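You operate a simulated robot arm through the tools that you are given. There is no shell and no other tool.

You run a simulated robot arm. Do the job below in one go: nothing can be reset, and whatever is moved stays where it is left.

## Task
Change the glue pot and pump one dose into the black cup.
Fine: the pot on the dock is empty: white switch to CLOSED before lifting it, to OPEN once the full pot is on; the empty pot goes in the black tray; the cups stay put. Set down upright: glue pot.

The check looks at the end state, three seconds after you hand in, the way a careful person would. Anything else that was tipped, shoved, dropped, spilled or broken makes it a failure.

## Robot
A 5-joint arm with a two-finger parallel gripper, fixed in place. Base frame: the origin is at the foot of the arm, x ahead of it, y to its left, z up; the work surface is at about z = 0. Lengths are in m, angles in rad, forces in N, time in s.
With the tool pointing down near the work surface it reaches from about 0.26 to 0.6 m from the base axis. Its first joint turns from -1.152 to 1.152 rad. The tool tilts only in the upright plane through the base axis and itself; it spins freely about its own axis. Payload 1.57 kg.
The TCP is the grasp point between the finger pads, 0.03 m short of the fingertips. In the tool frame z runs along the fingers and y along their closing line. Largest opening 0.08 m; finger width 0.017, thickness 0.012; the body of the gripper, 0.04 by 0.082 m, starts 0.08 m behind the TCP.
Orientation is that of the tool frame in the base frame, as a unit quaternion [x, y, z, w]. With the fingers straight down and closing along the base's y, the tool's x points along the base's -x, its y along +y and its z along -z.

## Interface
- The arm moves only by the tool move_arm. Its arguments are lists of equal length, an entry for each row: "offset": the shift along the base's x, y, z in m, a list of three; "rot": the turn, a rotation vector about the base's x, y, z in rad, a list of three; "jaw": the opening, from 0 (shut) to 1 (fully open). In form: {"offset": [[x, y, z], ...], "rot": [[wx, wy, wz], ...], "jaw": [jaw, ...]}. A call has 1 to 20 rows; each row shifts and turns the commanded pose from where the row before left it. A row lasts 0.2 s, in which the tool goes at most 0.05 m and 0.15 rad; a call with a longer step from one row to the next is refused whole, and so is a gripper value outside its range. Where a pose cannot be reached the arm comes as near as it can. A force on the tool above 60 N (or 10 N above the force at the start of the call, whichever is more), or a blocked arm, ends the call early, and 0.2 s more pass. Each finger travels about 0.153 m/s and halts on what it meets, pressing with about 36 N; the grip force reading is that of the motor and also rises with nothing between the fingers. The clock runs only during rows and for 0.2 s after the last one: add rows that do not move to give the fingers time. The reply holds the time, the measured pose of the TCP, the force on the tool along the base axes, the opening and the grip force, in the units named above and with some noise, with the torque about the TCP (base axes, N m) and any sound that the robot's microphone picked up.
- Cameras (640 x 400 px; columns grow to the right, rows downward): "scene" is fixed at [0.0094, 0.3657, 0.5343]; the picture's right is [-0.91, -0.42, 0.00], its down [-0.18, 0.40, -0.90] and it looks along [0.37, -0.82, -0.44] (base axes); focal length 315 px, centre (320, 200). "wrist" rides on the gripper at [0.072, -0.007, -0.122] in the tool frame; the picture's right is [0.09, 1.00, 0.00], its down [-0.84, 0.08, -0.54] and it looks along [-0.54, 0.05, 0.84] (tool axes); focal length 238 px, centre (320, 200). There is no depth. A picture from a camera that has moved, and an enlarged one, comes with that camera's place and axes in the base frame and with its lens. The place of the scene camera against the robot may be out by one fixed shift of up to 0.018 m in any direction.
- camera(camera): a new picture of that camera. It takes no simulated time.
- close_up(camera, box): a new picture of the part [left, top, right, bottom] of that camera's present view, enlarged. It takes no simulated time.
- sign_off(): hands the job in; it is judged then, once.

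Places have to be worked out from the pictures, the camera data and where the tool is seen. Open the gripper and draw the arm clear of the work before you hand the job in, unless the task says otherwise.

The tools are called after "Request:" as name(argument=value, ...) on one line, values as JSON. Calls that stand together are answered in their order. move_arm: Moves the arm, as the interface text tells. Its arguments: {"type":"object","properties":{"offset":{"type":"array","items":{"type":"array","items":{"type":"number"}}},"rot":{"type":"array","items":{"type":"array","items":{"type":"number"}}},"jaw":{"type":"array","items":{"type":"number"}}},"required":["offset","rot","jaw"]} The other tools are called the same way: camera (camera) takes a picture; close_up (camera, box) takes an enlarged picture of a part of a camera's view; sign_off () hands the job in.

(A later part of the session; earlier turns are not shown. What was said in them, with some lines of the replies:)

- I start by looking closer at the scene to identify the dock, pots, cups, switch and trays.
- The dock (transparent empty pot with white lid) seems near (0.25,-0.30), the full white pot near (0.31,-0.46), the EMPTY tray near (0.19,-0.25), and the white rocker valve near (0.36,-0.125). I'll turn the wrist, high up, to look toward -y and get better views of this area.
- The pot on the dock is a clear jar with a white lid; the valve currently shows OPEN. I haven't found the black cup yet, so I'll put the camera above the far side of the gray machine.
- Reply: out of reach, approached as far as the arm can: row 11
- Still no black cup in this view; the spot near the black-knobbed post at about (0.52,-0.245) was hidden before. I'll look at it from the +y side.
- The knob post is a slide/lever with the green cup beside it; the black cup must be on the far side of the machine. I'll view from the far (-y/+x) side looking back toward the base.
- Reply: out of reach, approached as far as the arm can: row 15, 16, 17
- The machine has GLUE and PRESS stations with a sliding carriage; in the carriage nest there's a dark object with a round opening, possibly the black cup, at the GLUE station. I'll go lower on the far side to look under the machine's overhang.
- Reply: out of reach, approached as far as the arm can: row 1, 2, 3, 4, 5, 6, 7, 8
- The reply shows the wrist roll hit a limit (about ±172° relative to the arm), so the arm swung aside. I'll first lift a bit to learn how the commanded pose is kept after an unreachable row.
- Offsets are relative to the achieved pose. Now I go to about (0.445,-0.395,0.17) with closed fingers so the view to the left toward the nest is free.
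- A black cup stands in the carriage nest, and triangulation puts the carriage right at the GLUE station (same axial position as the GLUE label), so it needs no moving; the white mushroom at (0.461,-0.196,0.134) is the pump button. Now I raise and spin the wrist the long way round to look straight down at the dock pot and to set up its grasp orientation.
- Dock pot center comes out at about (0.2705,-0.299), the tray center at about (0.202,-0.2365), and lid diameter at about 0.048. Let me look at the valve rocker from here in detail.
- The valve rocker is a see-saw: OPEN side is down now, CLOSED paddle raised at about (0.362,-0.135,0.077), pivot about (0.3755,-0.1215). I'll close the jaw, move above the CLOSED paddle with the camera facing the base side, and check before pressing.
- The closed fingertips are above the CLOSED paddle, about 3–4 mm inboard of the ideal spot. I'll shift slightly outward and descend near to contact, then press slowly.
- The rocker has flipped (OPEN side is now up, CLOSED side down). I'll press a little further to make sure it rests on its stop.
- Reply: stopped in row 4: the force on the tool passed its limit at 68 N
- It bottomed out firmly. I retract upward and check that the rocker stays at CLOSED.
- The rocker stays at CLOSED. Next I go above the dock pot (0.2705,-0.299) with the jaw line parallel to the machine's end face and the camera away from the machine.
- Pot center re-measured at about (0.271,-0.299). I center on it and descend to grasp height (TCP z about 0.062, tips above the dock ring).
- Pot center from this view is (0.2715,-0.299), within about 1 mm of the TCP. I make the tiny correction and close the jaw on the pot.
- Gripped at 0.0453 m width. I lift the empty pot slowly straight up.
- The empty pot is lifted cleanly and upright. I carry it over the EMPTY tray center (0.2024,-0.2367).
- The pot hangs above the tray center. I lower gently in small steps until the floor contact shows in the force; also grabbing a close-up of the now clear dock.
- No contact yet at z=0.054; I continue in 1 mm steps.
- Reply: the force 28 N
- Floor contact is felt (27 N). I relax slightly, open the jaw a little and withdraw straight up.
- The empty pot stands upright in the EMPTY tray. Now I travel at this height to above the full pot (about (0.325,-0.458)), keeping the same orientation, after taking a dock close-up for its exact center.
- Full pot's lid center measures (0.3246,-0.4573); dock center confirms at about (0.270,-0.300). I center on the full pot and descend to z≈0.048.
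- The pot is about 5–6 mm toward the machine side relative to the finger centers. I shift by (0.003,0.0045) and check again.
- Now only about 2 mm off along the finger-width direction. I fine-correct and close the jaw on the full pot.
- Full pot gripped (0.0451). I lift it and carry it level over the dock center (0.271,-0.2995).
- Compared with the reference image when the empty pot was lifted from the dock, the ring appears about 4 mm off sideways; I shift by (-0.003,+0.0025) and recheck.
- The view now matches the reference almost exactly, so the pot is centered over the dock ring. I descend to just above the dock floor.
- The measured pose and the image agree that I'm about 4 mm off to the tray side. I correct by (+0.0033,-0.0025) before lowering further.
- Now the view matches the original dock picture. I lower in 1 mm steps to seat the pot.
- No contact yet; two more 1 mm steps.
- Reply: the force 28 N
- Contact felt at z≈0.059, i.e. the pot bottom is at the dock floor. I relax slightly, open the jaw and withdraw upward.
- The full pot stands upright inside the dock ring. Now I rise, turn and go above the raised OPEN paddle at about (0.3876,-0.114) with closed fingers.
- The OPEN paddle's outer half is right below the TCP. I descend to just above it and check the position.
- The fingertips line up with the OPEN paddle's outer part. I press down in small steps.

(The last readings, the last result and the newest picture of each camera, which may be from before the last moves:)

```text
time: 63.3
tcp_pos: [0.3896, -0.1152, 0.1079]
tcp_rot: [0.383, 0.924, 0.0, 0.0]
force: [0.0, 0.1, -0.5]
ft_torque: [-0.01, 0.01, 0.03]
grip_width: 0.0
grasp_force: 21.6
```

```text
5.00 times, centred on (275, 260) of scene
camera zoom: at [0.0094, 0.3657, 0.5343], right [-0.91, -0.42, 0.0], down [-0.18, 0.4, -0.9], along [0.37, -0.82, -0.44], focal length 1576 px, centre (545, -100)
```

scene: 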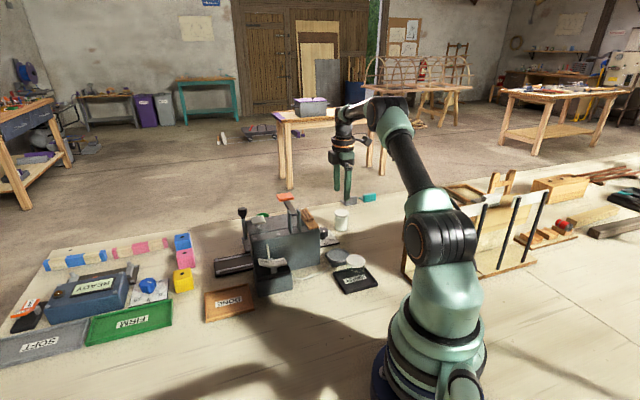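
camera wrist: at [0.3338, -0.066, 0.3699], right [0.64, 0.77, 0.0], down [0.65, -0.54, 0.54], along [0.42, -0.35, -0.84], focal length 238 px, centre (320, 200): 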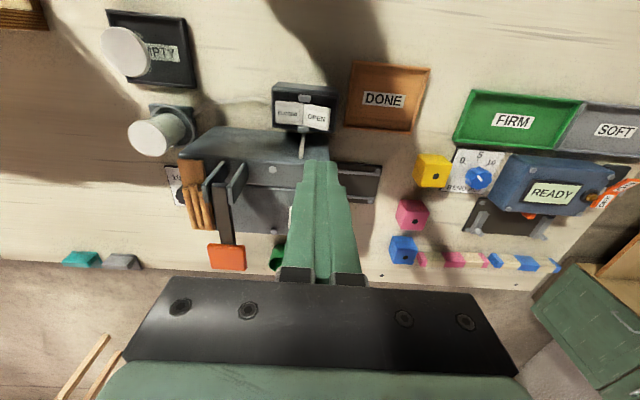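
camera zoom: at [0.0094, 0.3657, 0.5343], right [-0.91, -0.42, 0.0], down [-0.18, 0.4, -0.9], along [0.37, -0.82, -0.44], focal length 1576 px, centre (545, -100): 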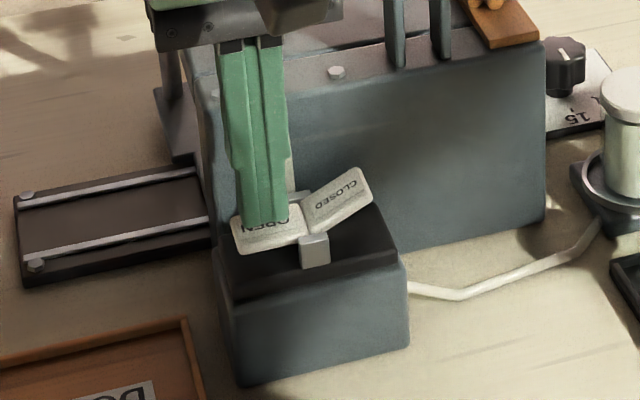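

It has flipped: CLOSED is up and OPEN is down. A slightly deeper press ensures it is on its stop, then I retract.

Request:
move_arm(offset=[[0, 0, -0.001], [0, 0, -0.001]], rot=[[0, 0, 0], [0, 0, 0]], jaw=[0, 0])

Request:
move_arm(offset=[[0, 0, 0.01], [0, 0, 0.02], [0, 0, 0.03], [0, 0, 0.03], [0, 0, 0.03], [0, 0, 0.02]], rot=[[0, 0, 0], [0, 0, 0], [0, 0, 0], [0, 0, 0], [0, 0, 0], [0, 0, 0]], jaw=[0, 0, 0, 0, 0, 0])

Request:
close_up(camera="scene", box=[225, 220, 325, 300])

Request:
camera(camera="wrist")

```text
time: 63.9
tcp_pos: [0.3888, -0.1158, 0.1051]
tcp_rot: [0.382, 0.924, -0.001, 0.0]
force: [0.7, 0.3, -0.7]
ft_torque: [-0.02, 0.01, 0.02]
grip_width: 0.0
grasp_force: 21.2
```

```text
time: 65.3
tcp_pos: [0.3878, -0.1132, 0.2467]
tcp_rot: [0.383, 0.924, 0.001, 0.0]
force: [0.2, 0.2, -0.5]
ft_torque: [-0.01, -0.05, -0.04]
grip_width: 0.0002
grasp_force: 21.6
```

```text
5.00 times, centred on (275, 260) of scene
camera zoom: at [0.0094, 0.3657, 0.5343], right [-0.91, -0.42, 0.0], down [-0.18, 0.4, -0.9], along [0.37, -0.82, -0.44], focal length 1576 px, centre (545, -100)
```

zoom: 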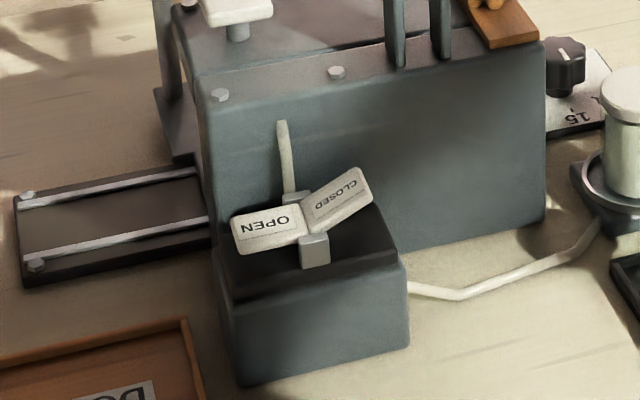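

```text
taken
camera wrist: at [0.3319, -0.066, 0.3691], right [0.64, 0.77, 0.0], down [0.65, -0.54, 0.54], along [0.42, -0.35, -0.84], focal length 238 px, centre (320, 200)
```

wrist: 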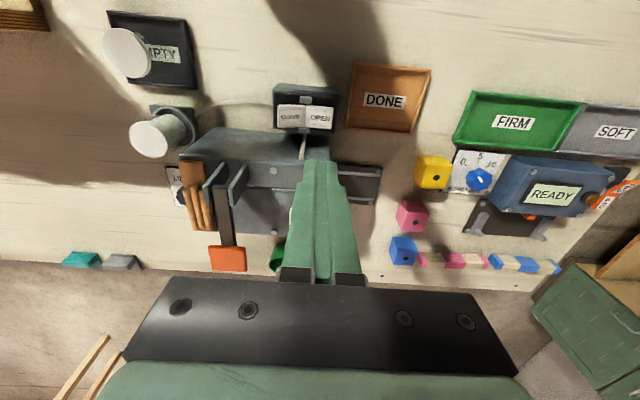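

The valve is back at OPEN, like at the start. Before pumping, I go back to the far side for a better look at the black cup's alignment with the GLUE station.

Request:
move_arm(offset=[[0.0031, -0.00935, 0.0025], [0.0031, -0.00935, 0.0025], [0.0031, -0.00935, 0.0025], [0.0031, -0.00935, 0.0025], [0.0031, -0.00935, 0.0025], [0.0031, -0.00935, 0.0025], [0.0031, -0.00935, 0.0025], [0.0031, -0.00935, 0.0025], [0.0031, -0.00935, 0.0025], [0.0031, -0.00935, 0.0025], [0.0031, -0.00935, 0.0025], [0.0031, -0.00935, 0.0025], [0.0031, -0.00935, 0.0025], [0.0031, -0.00935, 0.0025], [0.0031, -0.00935, 0.0025], [0.0031, -0.00935, 0.0025], [0.0031, -0.00935, 0.0025], [0.0031, -0.00935, 0.0025], [0.0031, -0.00935, 0.0025], [0.0031, -0.00935, 0.0025]], rot=[[0, 0, -0.13875], [0, 0, -0.13875], [0, 0, -0.13875], [0, 0, -0.13875], [0, 0, -0.13875], [0, 0, -0.13875], [0, 0, -0.13875], [0, 0, -0.13875], [0, 0, -0.13875], [0, 0, -0.13875], [0, 0, -0.13875], [0, 0, -0.13875], [0, 0, -0.13875], [0, 0, -0.13875], [0, 0, -0.13875], [0, 0, -0.13875], [0, 0, -0.13875], [0, 0, -0.13875], [0, 0, -0.13875], [0, 0, -0.13875]], jaw=[0, 0, 0, 0, 0, 0, 0, 0, 0, 0, 0, 0, 0, 0, 0, 0, 0, 0, 0, 0])

Request:
camera(camera="scene")

```text
time: 69.5
tcp_pos: [0.4516, -0.3027, 0.2954]
tcp_rot: [0.978, -0.209, -0.001, 0.0]
force: [0.6, 0.1, 0.4]
ft_torque: [0.02, 0.01, -0.06]
grip_width: 0.0
grasp_force: 21.8
```

```text
taken
```

scene: 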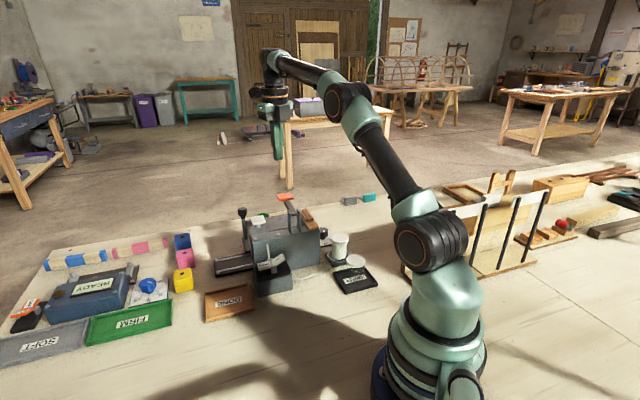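

Request:
move_arm(offset=[[0.0042, -0.0103, -0.021], [0.0042, -0.0103, -0.021], [0.0042, -0.0103, -0.021], [0.0042, -0.0103, -0.021], [0.0042, -0.0103, -0.021], [0.0042, -0.0103, -0.021]], rot=[[0, 0, -0.008], [0, 0, -0.008], [0, 0, -0.008], [0, 0, -0.008], [0, 0, -0.008], [0, 0, -0.008]], jaw=[0, 0, 0, 0, 0, 0])

Request:
camera(camera="wrist")

Request:
close_up(camera="wrist", box=[140, 100, 300, 220])

```text
time: 70.9
tcp_pos: [0.4729, -0.3599, 0.1711]
tcp_rot: [0.973, -0.232, 0.0, 0.001]
force: [-0.5, -0.5, -0.1]
ft_torque: [-0.01, 0.01, 0.02]
grip_width: 0.0001
grasp_force: 21.4
out of reach, approached as far as the arm can: row 6
```

```text
taken
camera wrist: at [0.5391, -0.3849, 0.2932], right [-0.37, -0.93, 0.0], down [-0.78, 0.31, 0.54], along [-0.5, 0.2, -0.84], focal length 238 px, centre (320, 200)
```

wrist: 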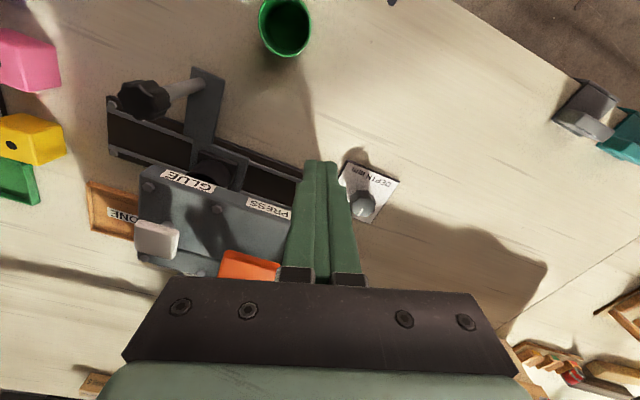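

```text
3.33 times, centred on (220, 160) of wrist
camera zoom: at [0.5391, -0.3849, 0.2932], right [-0.37, -0.93, 0.0], down [-0.78, 0.31, 0.54], along [-0.5, 0.2, -0.84], focal length 794 px, centre (653, 333)
```

zoom: 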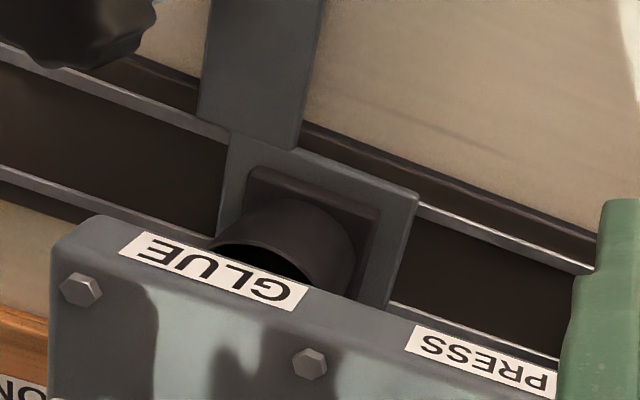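

The black cup sits in the carriage nest, which aligns with the GLUE label; good for dosing. Let me check the DEPTH knob's odd look here before going to the pump button.

Request:
close_up(camera="wrist", box=[310, 130, 430, 240])

Request:
close_up(camera="scene", box=[290, 190, 400, 300])

```text
3.64 times, centred on (370, 185) of wrist
camera zoom: at [0.5391, -0.3849, 0.2932], right [-0.37, -0.93, 0.0], down [-0.78, 0.31, 0.54], along [-0.5, 0.2, -0.84], focal length 867 px, centre (138, 254)
```

zoom: 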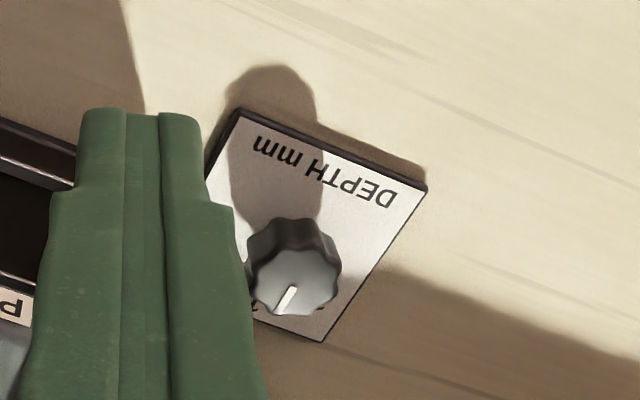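

```text
3.64 times, centred on (345, 245) of scene
camera zoom: at [0.0094, 0.3657, 0.5343], right [-0.91, -0.42, 0.0], down [-0.18, 0.4, -0.9], along [0.37, -0.82, -0.44], focal length 1146 px, centre (229, 36)
```

zoom: 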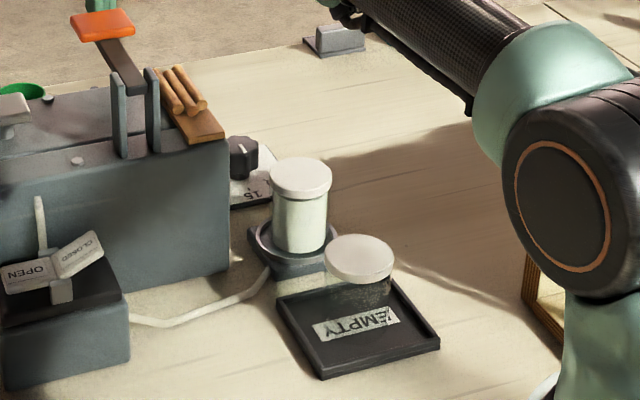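

The knob just catches the light; nothing has changed. Now I rise and move above the white pump button (0.460,-0.196), turning the closed fingers in line with the machine.

Request:
move_arm(offset=[[-0.005, 0.01, 0.016], [-0.005, 0.01, 0.016], [-0.005, 0.01, 0.016], [-0.005, 0.01, 0.016], [-0.005, 0.01, 0.016], [0.0024, 0.0228, 0], [0.0024, 0.0228, 0], [0.0024, 0.0228, 0], [0.0024, 0.0228, 0], [0.0024, 0.0228, 0], [0, 0, 0]], rot=[[0, 0, 0.1256], [0, 0, 0.1256], [0, 0, 0.1256], [0, 0, 0.1256], [0, 0, 0.1256], [0, 0, 0.1256], [0, 0, 0.1256], [0, 0, 0.1256], [0, 0, 0.1256], [0, 0, 0.1256], [0, 0, 0]], jaw=[0, 0, 0, 0, 0, 0, 0, 0, 0, 0, 0])

Request:
camera(camera="wrist")

Request:
close_up(camera="scene", box=[210, 150, 330, 250])

```text
time: 73.3
tcp_pos: [0.5117, -0.2437, 0.2662]
tcp_rot: [0.934, 0.357, -0.001, -0.003]
force: [0.1, -0.4, 0.1]
ft_torque: [0.02, -0.01, 0.01]
grip_width: 0.0001
grasp_force: 21.0
out of reach, approached as far as the arm can: row 1, 2, 3, 4, 5, 6, 7, 8, 9, 10
```

```text
taken
camera wrist: at [0.5625, -0.189, 0.3893], right [0.73, -0.68, -0.01], down [-0.57, -0.62, 0.54], along [-0.37, -0.39, -0.84], focal length 238 px, centre (320, 200)
```

wrist: 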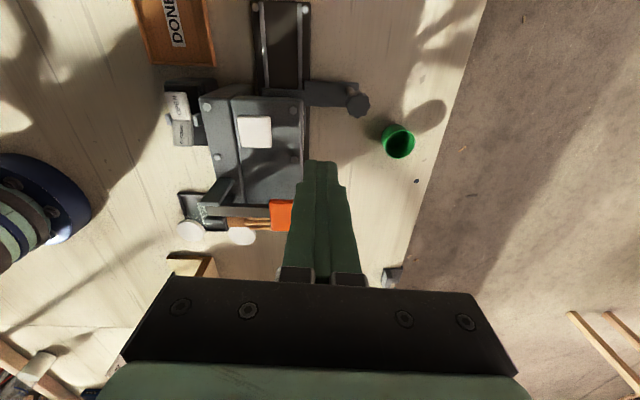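

```text
4.00 times, centred on (270, 200) of scene
camera zoom: at [0.0094, 0.3657, 0.5343], right [-0.91, -0.42, 0.0], down [-0.18, 0.4, -0.9], along [0.37, -0.82, -0.44], focal length 1261 px, centre (520, 200)
```

zoom: 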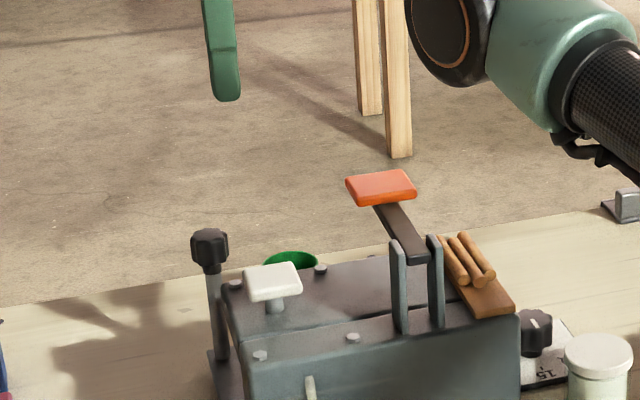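

The arm slid along its reach limit to (0.512,-0.244,0.266), well above everything. I now move inward to above the button.

Request:
move_arm(offset=[[-0.013, 0.012, -0.003], [-0.013, 0.012, -0.003], [-0.013, 0.012, -0.003], [-0.013, 0.012, -0.003], [0, 0, 0]], rot=[[0, 0, 0.012], [0, 0, 0.012], [0, 0, 0.012], [0, 0, 0.012], [0, 0, 0]], jaw=[0, 0, 0, 0, 0])

Request:
camera(camera="wrist")

Request:
close_up(camera="wrist", box=[240, 60, 400, 200])

Request:
close_up(camera="scene", box=[210, 150, 330, 250])

```text
time: 74.5
tcp_pos: [0.5138, -0.225, 0.2835]
tcp_rot: [0.927, 0.376, -0.001, -0.001]
force: [0.2, 0.4, -0.1]
ft_torque: [-0.04, 0.0, -0.03]
grip_width: 0.0004
grasp_force: 21.3
out of reach, approached as far as the arm can: row 1, 2, 3, 4
```

```text
taken
camera wrist: at [0.5619, -0.169, 0.4062], right [0.76, -0.65, 0.0], down [-0.55, -0.64, 0.54], along [-0.36, -0.41, -0.84], focal length 238 px, centre (320, 200)
```

wrist: 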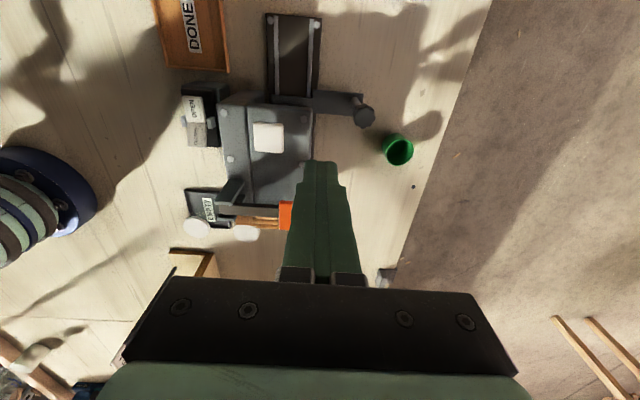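

```text
2.86 times, centred on (320, 130) of wrist
camera zoom: at [0.5619, -0.169, 0.4062], right [0.76, -0.65, 0.0], down [-0.55, -0.64, 0.54], along [-0.36, -0.41, -0.84], focal length 681 px, centre (320, 400)
```

zoom: 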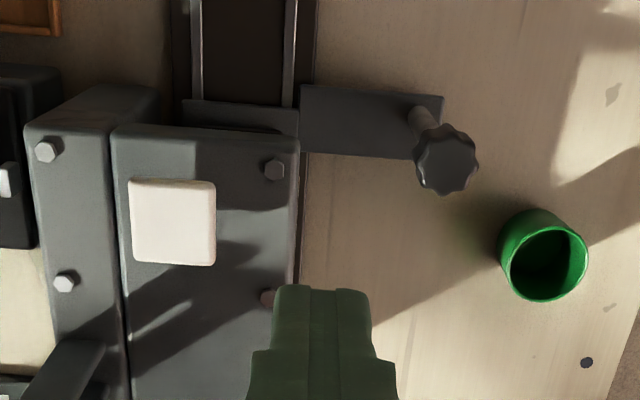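

```text
4.00 times, centred on (270, 200) of scene
camera zoom: at [0.0094, 0.3657, 0.5343], right [-0.91, -0.42, 0.0], down [-0.18, 0.4, -0.9], along [0.37, -0.82, -0.44], focal length 1261 px, centre (520, 200)
```

zoom: 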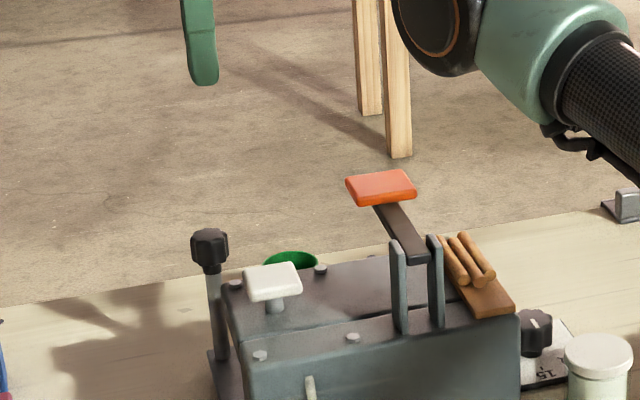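

The arm is at full stretch and got stuck near its straight-elbow limit. I try a single larger step radially inward to bend the elbow again.

Request:
move_arm(offset=[[-0.042, 0.018, 0.005]], rot=[[0, 0, 0]], jaw=[0])

```text
time: 74.9
tcp_pos: [0.5124, -0.2248, 0.2921]
tcp_rot: [0.926, 0.377, -0.001, -0.002]
force: [0.0, 0.1, -0.9]
ft_torque: [0.01, 0.0, 0.0]
grip_width: 0.0001
grasp_force: 21.4
out of reach, approached as far as the arm can: row 1
```

Still stuck at the stretched singularity. I try many small inward steps combined with some sideways swing, as that worked earlier.

Request:
move_arm(offset=[[0.003, 0.012, -0.003], [0.003, 0.012, -0.003], [0.003, 0.012, -0.003], [0.003, 0.012, -0.003], [0.003, 0.012, -0.003]], rot=[[0, 0, 0.02], [0, 0, 0.02], [0, 0, 0.02], [0, 0, 0.02], [0, 0, 0.02]], jaw=[0, 0, 0, 0, 0])

```text
time: 76.1
tcp_pos: [0.5378, -0.1685, 0.2803]
tcp_rot: [0.906, 0.424, -0.002, -0.002]
force: [0.3, -0.4, -0.1]
ft_torque: [0.02, -0.01, 0.01]
grip_width: 0.0
grasp_force: 21.2
out of reach, approached as far as the arm can: row 1, 3, 4
```

Some rows succeeded. I continue the sideways swing with a bit more inward component.

Request:
move_arm(offset=[[-0.001, 0.0088, -0.003], [-0.002, 0.0088, -0.003], [-0.003, 0.0088, -0.003], [-0.004, 0.0088, -0.003], [-0.005, 0.0088, -0.003], [-0.006, 0.0088, -0.003]], rot=[[0, 0, 0], [0, 0, 0], [0, 0, 0], [0, 0, 0], [0, 0, 0], [0, 0, 0]], jaw=[0, 0, 0, 0, 0, 0])

```text
time: 77.5
tcp_pos: [0.551, -0.1245, 0.2746]
tcp_rot: [0.906, 0.423, -0.001, -0.001]
force: [0.0, 0.2, -0.9]
ft_torque: [0.01, -0.02, 0.03]
grip_width: 0.0002
grasp_force: 21.4
out of reach, approached as far as the arm can: row 1, 2, 3, 4, 5, 6
```

The elbow seems pinned at straight; a decisive downward step should flex it. Space below here is free down to about z=0.03, so I take two larger downward/inward steps.

Request:
move_arm(offset=[[-0.008, 0.002, -0.045], [-0.015, 0.003, -0.035]], rot=[[0, 0, 0], [0, 0, 0]], jaw=[0, 0])

```text
time: 78.1
tcp_pos: [0.5666, -0.1309, 0.2215]
tcp_rot: [0.905, 0.424, -0.001, -0.001]
force: [0.4, -0.4, 0.1]
ft_torque: [-0.03, 0.01, 0.0]
grip_width: 0.0
grasp_force: 20.8
out of reach, approached as far as the arm can: row 1, 2
```

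It slid along the reach boundary again. I use many tiny (about 1.5 mm) steps straight toward the shoulder so that each stays within tolerance and the elbow can unlock.

Request:
move_arm(offset=[[-0.001, 0.0002, -0.0004], [-0.001, 0.0002, -0.0004], [-0.001, 0.0002, -0.0004], [-0.001, 0.0002, -0.0004], [-0.0012, 0.0003, -0.0005], [-0.0012, 0.0003, -0.0005], [-0.0014, 0.0003, -0.0005], [-0.0014, 0.0003, -0.0005], [-0.0016, 0.0004, -0.0006], [-0.0018, 0.0004, -0.0006], [-0.002, 0.0005, -0.0007], [-0.002, 0.0005, -0.0007], [-0.003, 0.0007, -0.001], [-0.003, 0.0007, -0.001], [-0.004, 0.001, -0.001], [-0.004, 0.001, -0.001], [-0.005, 0.001, -0.001], [-0.005, 0.001, -0.001]], rot=[[0, 0, 0], [0, 0, 0], [0, 0, 0], [0, 0, 0], [0, 0, 0], [0, 0, 0], [0, 0, 0], [0, 0, 0], [0, 0, 0], [0, 0, 0], [0, 0, 0], [0, 0, 0], [0, 0, 0], [0, 0, 0], [0, 0, 0], [0, 0, 0], [0, 0, 0], [0, 0, 0]], jaw=[0, 0, 0, 0, 0, 0, 0, 0, 0, 0, 0, 0, 0, 0, 0, 0, 0, 0])

```text
time: 81.9
tcp_pos: [0.5682, -0.1292, 0.2186]
tcp_rot: [0.906, 0.424, -0.001, -0.001]
force: [-0.3, 0.1, 0.6]
ft_torque: [-0.03, 0.0, -0.03]
grip_width: 0.0001
grasp_force: 21.2
out of reach, approached as far as the arm can: row 5, 8, 10, 12, 13, 14, 15, 16, 17, 18
```

The shrinking reach radius suggests the elbow went slightly past straight into its stop. I'll first stretch outward to the true maximum, then step downward so that the elbow flexes in the normal direction.

Request:
move_arm(offset=[[0.019, -0.0043, 0.006], [0.019, -0.0043, 0.006], [-0.002, 0.0005, -0.045], [-0.01, 0.002, -0.02]], rot=[[0, 0, 0], [0, 0, 0], [0, 0, 0], [0, 0, 0]], jaw=[0, 0, 0, 0])

```text
time: 82.9
tcp_pos: [0.559, -0.1282, 0.1544]
tcp_rot: [0.905, 0.424, -0.001, -0.001]
force: [0.0, -0.4, -0.2]
ft_torque: [0.01, 0.03, -0.02]
grip_width: 0.0001
grasp_force: 21.7
out of reach, approached as far as the arm can: row 1, 2
```

That freed the elbow. Now I raise with an inward component (staying well within reach) and go to above the pump button.

Request:
move_arm(offset=[[-0.02, 0.004, 0.022], [-0.02, 0.004, 0.022], [-0.015, -0.019, 0.012], [-0.015, -0.019, 0.012], [-0.015, -0.0185, 0.01], [-0.014, -0.0185, 0.005], [0, 0, 0]], rot=[[0, 0, 0], [0, 0, -0.02], [0, 0, -0.02], [0, 0, -0.02], [0, 0, -0.02], [0, 0, -0.01], [0, 0, 0]], jaw=[0, 0, 0, 0, 0, 0, 0])

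Request:
camera(camera="wrist")

Request:
close_up(camera="wrist", box=[240, 80, 400, 200])

Request:
close_up(camera="scene", box=[210, 150, 330, 250])

```text
time: 84.5
tcp_pos: [0.4559, -0.1966, 0.2349]
tcp_rot: [0.924, 0.383, -0.002, -0.002]
force: [0.3, -0.4, -0.6]
ft_torque: [-0.02, 0.0, 0.01]
grip_width: 0.0
grasp_force: 21.6
```

```text
taken
camera wrist: at [0.502, -0.1386, 0.3579], right [0.77, -0.64, 0.0], down [-0.54, -0.65, 0.54], along [-0.35, -0.42, -0.84], focal length 238 px, centre (320, 200)
```

wrist: 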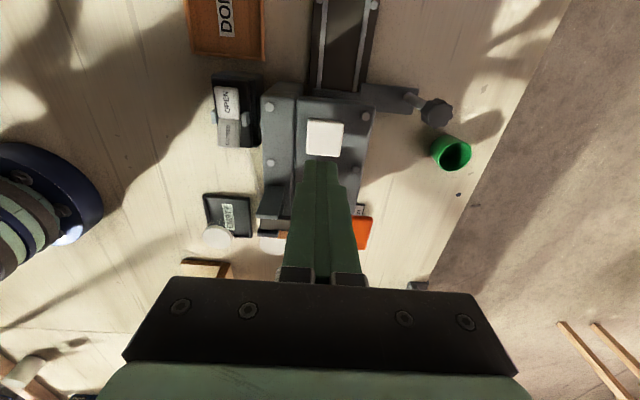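

```text
3.33 times, centred on (320, 140) of wrist
camera zoom: at [0.502, -0.1386, 0.3579], right [0.77, -0.64, 0.0], down [-0.54, -0.65, 0.54], along [-0.35, -0.42, -0.84], focal length 794 px, centre (320, 400)
```

zoom: 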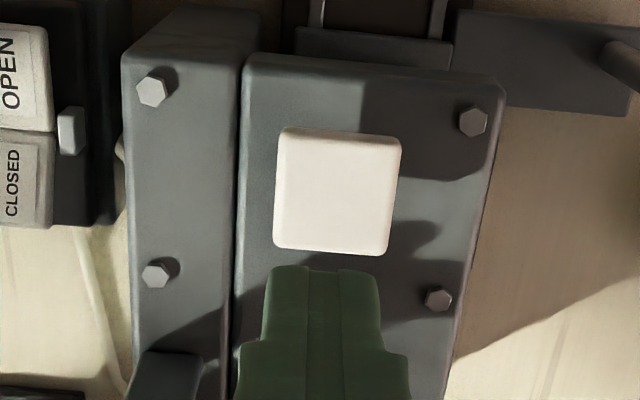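

```text
4.00 times, centred on (270, 200) of scene
camera zoom: at [0.0094, 0.3657, 0.5343], right [-0.91, -0.42, 0.0], down [-0.18, 0.4, -0.9], along [0.37, -0.82, -0.44], focal length 1261 px, centre (520, 200)
```

zoom: 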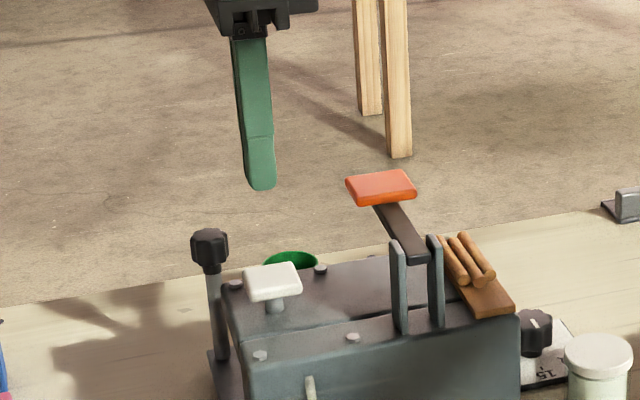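

Button center measures (0.4585,-0.198), top about z=0.136. I align and descend to just above it.

Request:
move_arm(offset=[[0.0025, -0.0015, -0.02], [0, 0, -0.02], [0, 0, -0.015], [0, 0, -0.005], [0, 0, 0]], rot=[[0, 0, 0], [0, 0, 0], [0, 0, 0], [0, 0, 0], [0, 0, 0]], jaw=[0, 0, 0, 0, 0])

Request:
close_up(camera="wrist", box=[240, 80, 400, 200])

Request:
close_up(camera="scene", box=[210, 170, 310, 250])

```text
time: 85.7
tcp_pos: [0.4607, -0.1961, 0.1752]
tcp_rot: [0.924, 0.383, -0.002, -0.001]
force: [0.3, 0.1, 0.7]
ft_torque: [0.02, 0.02, -0.03]
grip_width: 0.0001
grasp_force: 21.1
```

```text
3.33 times, centred on (320, 140) of wrist
camera zoom: at [0.5064, -0.1389, 0.298], right [0.77, -0.64, 0.0], down [-0.54, -0.65, 0.54], along [-0.35, -0.42, -0.84], focal length 794 px, centre (320, 400)
```

zoom: 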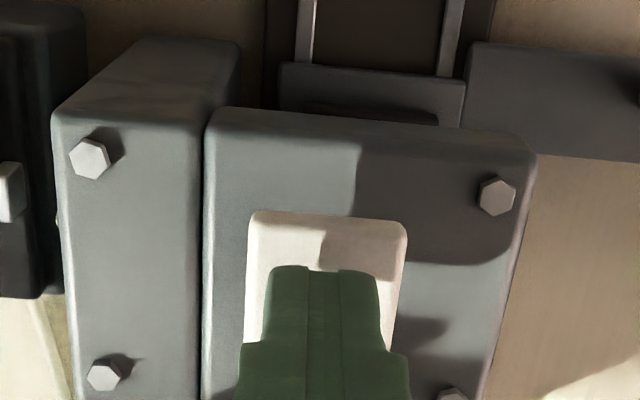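

```text
5.00 times, centred on (260, 210) of scene
camera zoom: at [0.0094, 0.3657, 0.5343], right [-0.91, -0.42, 0.0], down [-0.18, 0.4, -0.9], along [0.37, -0.82, -0.44], focal length 1576 px, centre (620, 150)
```

zoom: 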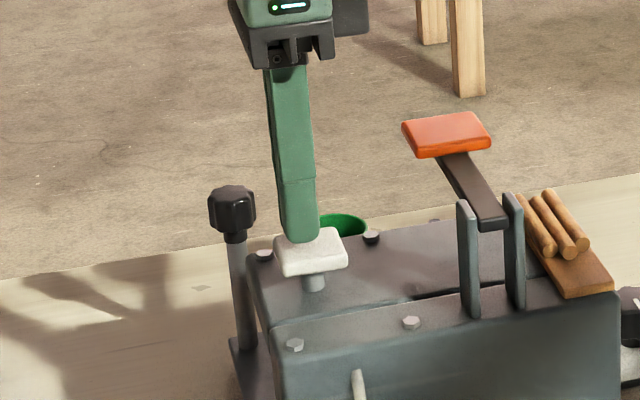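

Fingers are centered above the button. I press down smoothly in 2 mm steps.

Request:
move_arm(offset=[[0, 0, -0.003], [0, 0, -0.002], [0, 0, -0.002], [0, 0, -0.002], [0, 0, -0.002], [0, 0, -0.002]], rot=[[0, 0, 0], [0, 0, 0], [0, 0, 0], [0, 0, 0], [0, 0, 0], [0, 0, 0]], jaw=[0, 0, 0, 0, 0, 0])

Request:
close_up(camera="scene", box=[210, 170, 310, 250])

```text
time: 87.1
tcp_pos: [0.4603, -0.1971, 0.1644]
tcp_rot: [0.924, 0.383, 0.0, -0.001]
force: [0.8, 0.9, 1.0]
ft_torque: [-0.01, -0.08, 0.01]
grip_width: 0.0
grasp_force: 21.8
```

```text
5.00 times, centred on (260, 210) of scene
camera zoom: at [0.0094, 0.3657, 0.5343], right [-0.91, -0.42, 0.0], down [-0.18, 0.4, -0.9], along [0.37, -0.82, -0.44], focal length 1576 px, centre (620, 150)
```

zoom: 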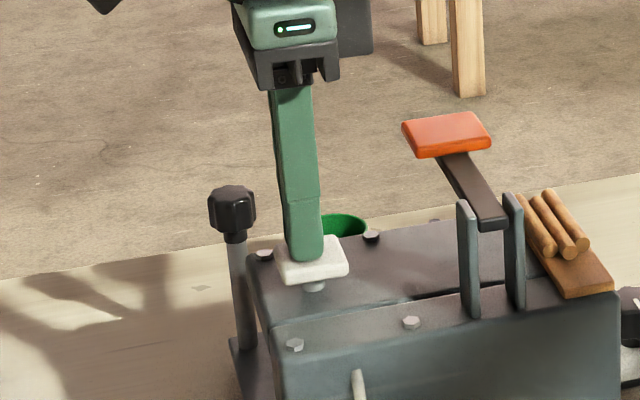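

The button is going down with little force; I continue toward its end of stroke.

Request:
move_arm(offset=[[0, 0, -0.0015], [0, 0, -0.0015], [0, 0, -0.0015], [0, 0, -0.0015]], rot=[[0, 0, 0], [0, 0, 0], [0, 0, 0], [0, 0, 0]], jaw=[0, 0, 0, 0])

Request:
close_up(camera="scene", box=[210, 170, 310, 250])

```text
time: 88.1
tcp_pos: [0.4606, -0.1973, 0.159]
tcp_rot: [0.924, 0.383, 0.0, -0.001]
force: [0.7, -0.9, 2.1]
ft_torque: [-0.06, -0.05, 0.03]
grip_width: 0.0
grasp_force: 21.2
heard: click
```

```text
5.00 times, centred on (260, 210) of scene
camera zoom: at [0.0094, 0.3657, 0.5343], right [-0.91, -0.42, 0.0], down [-0.18, 0.4, -0.9], along [0.37, -0.82, -0.44], focal length 1576 px, centre (620, 150)
```

zoom: 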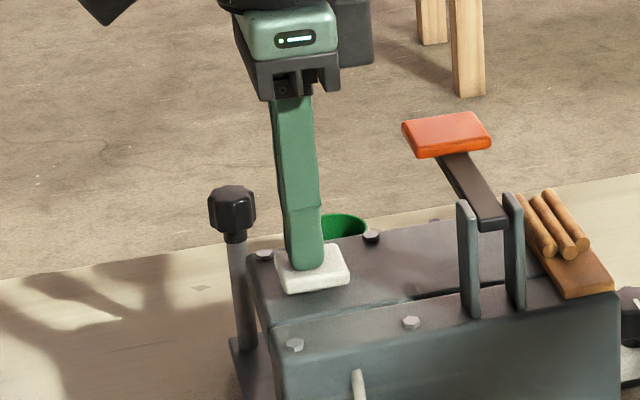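

A click was heard: one stroke done. I release straight up.

Request:
move_arm(offset=[[0, 0, 0.01], [0, 0, 0.02], [0, 0, 0.025], [0, 0, 0.025]], rot=[[0, 0, 0], [0, 0, 0], [0, 0, 0], [0, 0, 0]], jaw=[0, 0, 0, 0])

Request:
close_up(camera="scene", box=[210, 170, 310, 250])

Request:
camera(camera="scene")

```text
time: 89.1
tcp_pos: [0.4599, -0.1986, 0.2391]
tcp_rot: [0.924, 0.383, -0.001, -0.001]
force: [-0.1, -0.6, -0.1]
ft_torque: [-0.02, -0.01, -0.03]
grip_width: 0.0
grasp_force: 21.3
```

```text
5.00 times, centred on (260, 210) of scene
camera zoom: at [0.0094, 0.3657, 0.5343], right [-0.91, -0.42, 0.0], down [-0.18, 0.4, -0.9], along [0.37, -0.82, -0.44], focal length 1576 px, centre (620, 150)
```

zoom: 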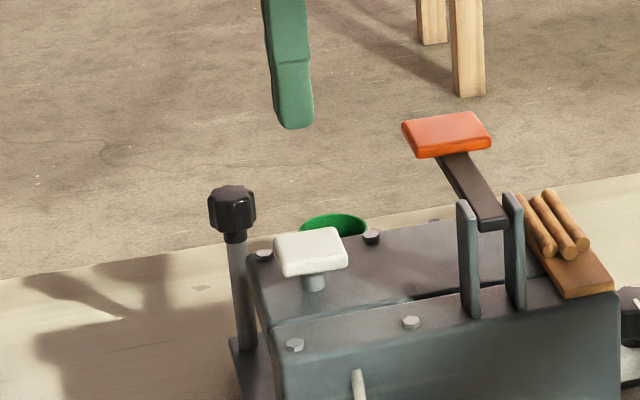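

```text
taken
```

scene: 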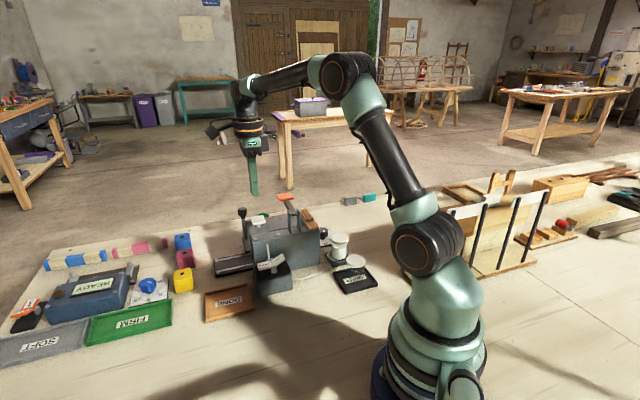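

The button returned. I check whether the dose went into the black cup by taking the far-side view again, staying within safe reach this time.

Request:
move_arm(offset=[[-0.0033, -0.0219, 0.001], [-0.0033, -0.0219, 0], [-0.0033, -0.0219, 0], [-0.0033, -0.0219, 0], [-0.0033, -0.0219, 0], [-0.0033, -0.0219, 0], [0.0025, -0.0037, -0.0165], [0.0025, -0.0037, -0.0165], [0.0025, -0.0037, -0.0165], [0.0025, -0.0037, -0.0165]], rot=[[0, 0, -0.1222], [0, 0, -0.1222], [0, 0, -0.1222], [0, 0, -0.1222], [0, 0, -0.1222], [0, 0, -0.1222], [0, 0, -0.1222], [0, 0, -0.1222], [0, 0, -0.1222], [0, 0, -0.1222]], jaw=[0, 0, 0, 0, 0, 0, 0, 0, 0, 0])

Request:
camera(camera="wrist")

Request:
close_up(camera="wrist", box=[120, 90, 280, 210])

```text
time: 91.3
tcp_pos: [0.4485, -0.3442, 0.174]
tcp_rot: [0.976, -0.218, -0.001, 0.0]
force: [0.5, -0.7, 0.4]
ft_torque: [-0.02, 0.01, 0.01]
grip_width: 0.0004
grasp_force: 21.5
```

```text
taken
camera wrist: at [0.5164, -0.3668, 0.2968], right [-0.34, -0.94, 0.0], down [-0.79, 0.29, 0.54], along [-0.51, 0.19, -0.84], focal length 238 px, centre (320, 200)
```

wrist: 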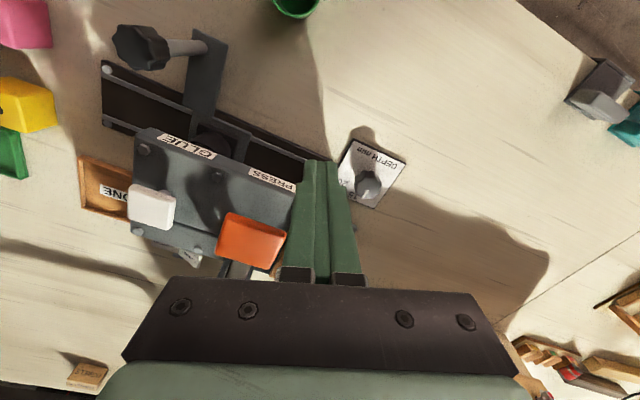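

```text
3.33 times, centred on (200, 150) of wrist
camera zoom: at [0.5164, -0.3668, 0.2968], right [-0.34, -0.94, 0.0], down [-0.79, 0.29, 0.54], along [-0.51, 0.19, -0.84], focal length 794 px, centre (720, 367)
```

zoom: 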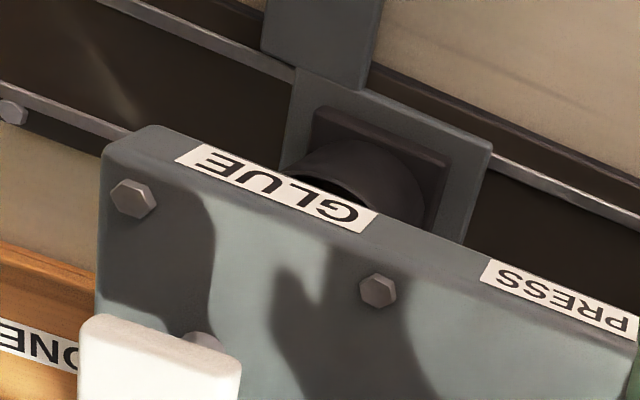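

Request:
close_up(camera="wrist", box=[185, 110, 235, 150])

```text
10.00 times, centred on (210, 130) of wrist
camera zoom: at [0.5164, -0.3668, 0.2968], right [-0.34, -0.94, 0.0], down [-0.79, 0.29, 0.54], along [-0.51, 0.19, -0.84], focal length 2384 px, centre (1420, 900)
```

zoom: 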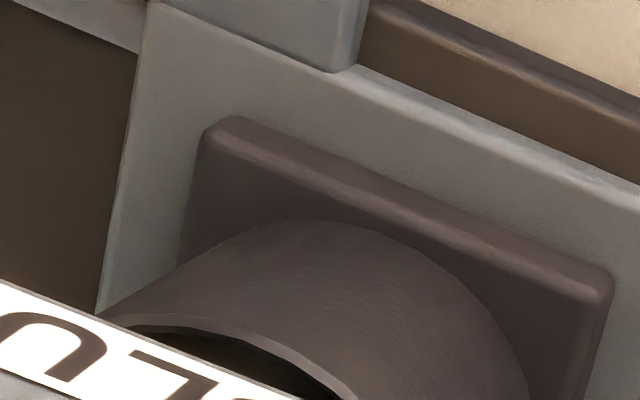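

The inside isn't visible yet from this angle. I go a bit further out and lower to look over the front rim into the cup.

Request:
move_arm(offset=[[0.0055, -0.0105, -0.01], [0.0055, -0.0105, -0.012], [0, 0, -0.015], [0, 0, -0.015], [0, 0, -0.012]], rot=[[0, 0, 0], [0, 0, 0], [0, 0, 0], [0, 0, 0], [0, 0, 0]], jaw=[0, 0, 0, 0, 0])

Request:
camera(camera="wrist")

Request:
close_up(camera="wrist", box=[130, 110, 260, 210])

```text
time: 92.5
tcp_pos: [0.4604, -0.363, 0.1088]
tcp_rot: [0.976, -0.217, 0.0, 0.0]
force: [0.7, 0.3, -0.2]
ft_torque: [0.02, -0.02, -0.01]
grip_width: 0.0
grasp_force: 21.3
```

```text
taken
camera wrist: at [0.5283, -0.3867, 0.2314], right [-0.34, -0.94, 0.0], down [-0.79, 0.28, 0.54], along [-0.51, 0.18, -0.84], focal length 238 px, centre (320, 200)
```

wrist: 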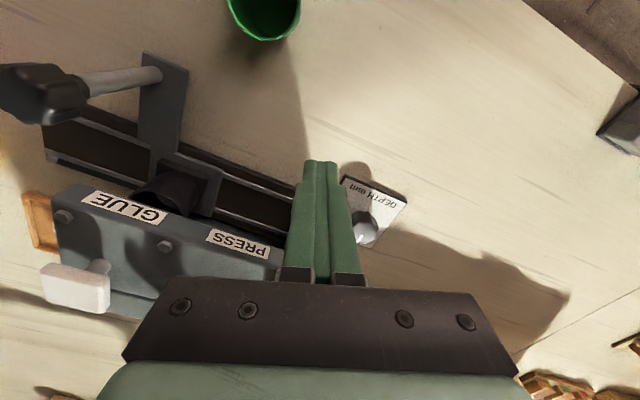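

```text
4.00 times, centred on (195, 160) of wrist
camera zoom: at [0.5283, -0.3867, 0.2314], right [-0.34, -0.94, 0.0], down [-0.79, 0.28, 0.54], along [-0.51, 0.18, -0.84], focal length 953 px, centre (820, 360)
```

zoom: 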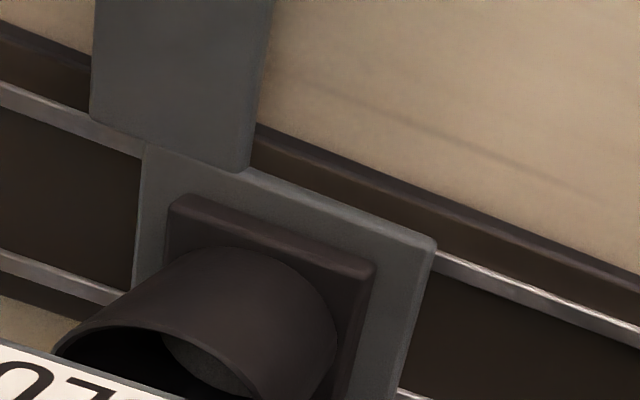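

Request:
close_up(camera="wrist", box=[125, 170, 205, 220])

```text
8.00 times, centred on (165, 195) of wrist
camera zoom: at [0.5283, -0.3867, 0.2314], right [-0.34, -0.94, 0.0], down [-0.79, 0.28, 0.54], along [-0.51, 0.18, -0.84], focal length 1907 px, centre (1560, 240)
```

zoom: 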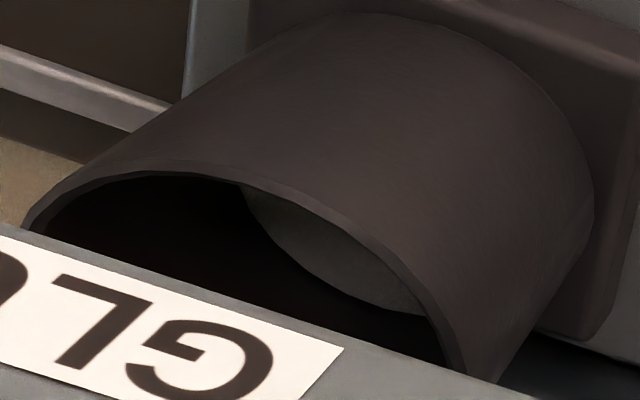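

A lighter disc is visible at the bottom of the black cup, consistent with a pool of glue. For comparison I look at the inside of the green cup and at the pots.

Request:
close_up(camera="wrist", box=[210, 0, 320, 60])

Request:
close_up(camera="scene", box=[310, 210, 390, 300])

```text
5.82 times, centred on (265, 30) of wrist
camera zoom: at [0.5283, -0.3867, 0.2314], right [-0.34, -0.94, 0.0], down [-0.79, 0.28, 0.54], along [-0.51, 0.18, -0.84], focal length 1387 px, centre (640, 1189)
```

zoom: 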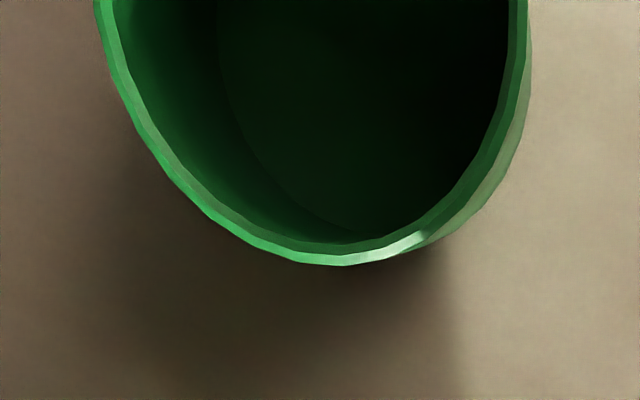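

```text
4.44 times, centred on (350, 255) of scene
camera zoom: at [0.0094, 0.3657, 0.5343], right [-0.91, -0.42, 0.0], down [-0.18, 0.4, -0.9], along [0.37, -0.82, -0.44], focal length 1401 px, centre (187, -44)
```

zoom: 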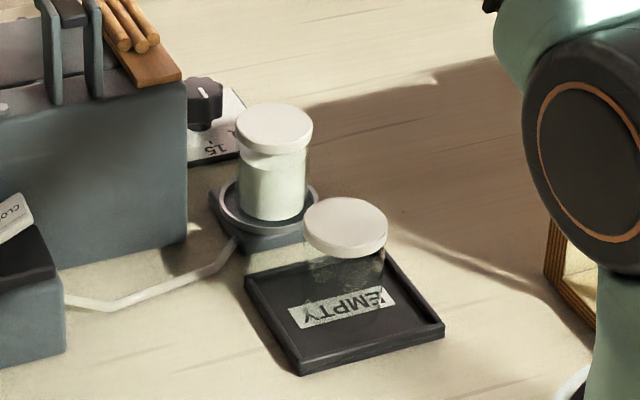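

The green cup's bottom is very dark by comparison, and the full pot's glue level has dropped a bit, so one dose did go into the black cup. Both pots stand upright and the valve is OPEN; I now withdraw upward and inward, opening the gripper.

Request:
move_arm(offset=[[-0.012, -0.002, 0.02], [-0.016, 0, 0.03], [-0.016, 0, 0.03], [-0.016, 0, 0.03], [-0.016, 0, 0.03], [-0.006, 0.02, 0.025], [-0.006, 0.03, 0.025], [-0.006, 0.03, 0.025], [-0.006, 0.03, 0.025], [-0.006, 0.03, 0.02], [-0.006, 0.03, 0.01], [-0.006, 0.03, 0.01], [-0.006, 0.03, 0], [-0.006, 0.03, 0], [-0.006, 0.03, 0]], rot=[[0, 0, 0.05], [0, 0, 0.1], [0, 0, 0.1], [0, 0, 0.1], [0, 0, 0.1], [0, 0, 0.12], [0, 0, 0.12], [0, 0, 0.12], [0, 0, 0.12], [0, 0, 0.12], [0, 0, 0.12], [0, 0, 0.12], [0, 0, 0.12], [0, 0, 0.12], [0, 0, 0.12]], jaw=[0, 0, 0, 0, 0, 0, 0.2, 0.5, 0.8, 1, 1, 1, 1, 1, 1])

Request:
camera(camera="scene")

Request:
camera(camera="wrist")

Request:
close_up(camera="scene", box=[200, 180, 400, 310])

```text
time: 95.7
tcp_pos: [0.3245, -0.0789, 0.3905]
tcp_rot: [0.821, 0.571, -0.002, 0.0]
force: [0.2, -0.2, -0.7]
ft_torque: [-0.03, -0.06, 0.02]
grip_width: 0.08
grasp_force: 0.0
```

```text
taken
```

scene: 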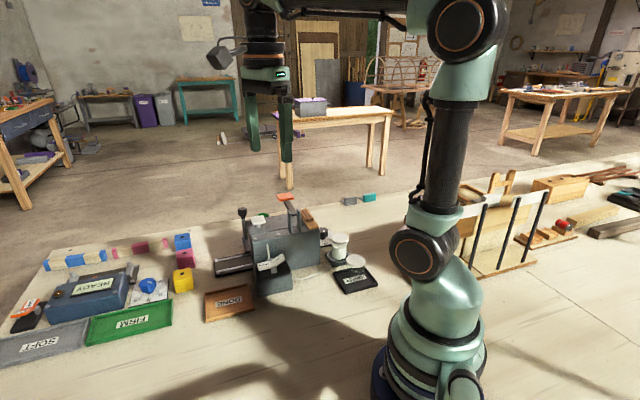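

```text
taken
camera wrist: at [0.3422, -0.0061, 0.5128], right [0.97, -0.26, 0.0], down [-0.22, -0.81, 0.54], along [-0.14, -0.52, -0.84], focal length 238 px, centre (320, 200)
```

wrist: 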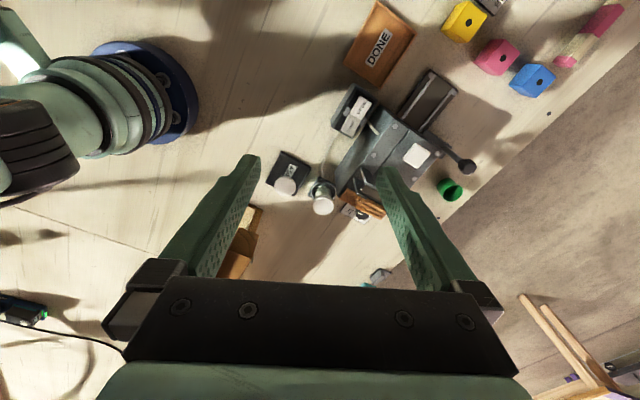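

```text
3.08 times, centred on (300, 245) of scene
camera zoom: at [0.0094, 0.3657, 0.5343], right [-0.91, -0.42, 0.0], down [-0.18, 0.4, -0.9], along [0.37, -0.82, -0.44], focal length 970 px, centre (382, 62)
```

zoom: 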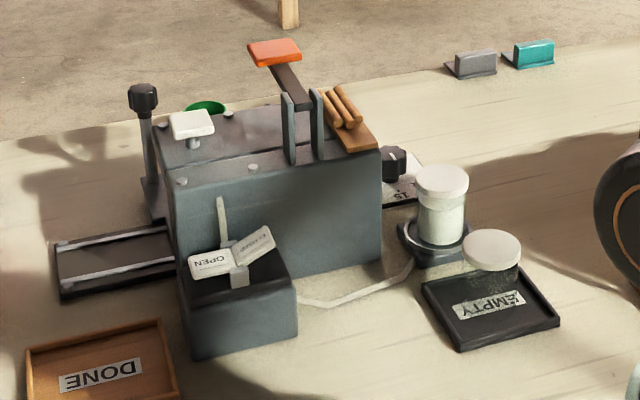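

The final views show the full pot upright on the dock, the empty pot upright in the black EMPTY tray and the valve at OPEN. The cups are untouched, and the gripper is open and clear of the work. I hand in the job.

Request:
sign_off()

```text
The job is handed in.
```

I changed the glue pot and pumped one dose into the black cup, then handed the job in; I have not seen the result of the check.

- **Switch:** I pressed it to CLOSED before lifting the empty pot. I set it back to OPEN once the full pot was on the dock.
- **Pots:** The empty pot stands upright in the black EMPTY tray. The full pot stands upright inside the dock ring.
- **Dose:** I pressed the white pump button once and heard one click. Afterwards there was a lighter disc at the bottom of the black cup and the full pot's glue level had dropped, so I take it that one dose went in. I could not see the glue more directly, because the machine covers most of the cup.
- **Everything else:** I left the cups and the sliding carriage where they were, and saw nothing tipped or spilled in the last pictures. The gripper is open and the arm is raised clear of the work.
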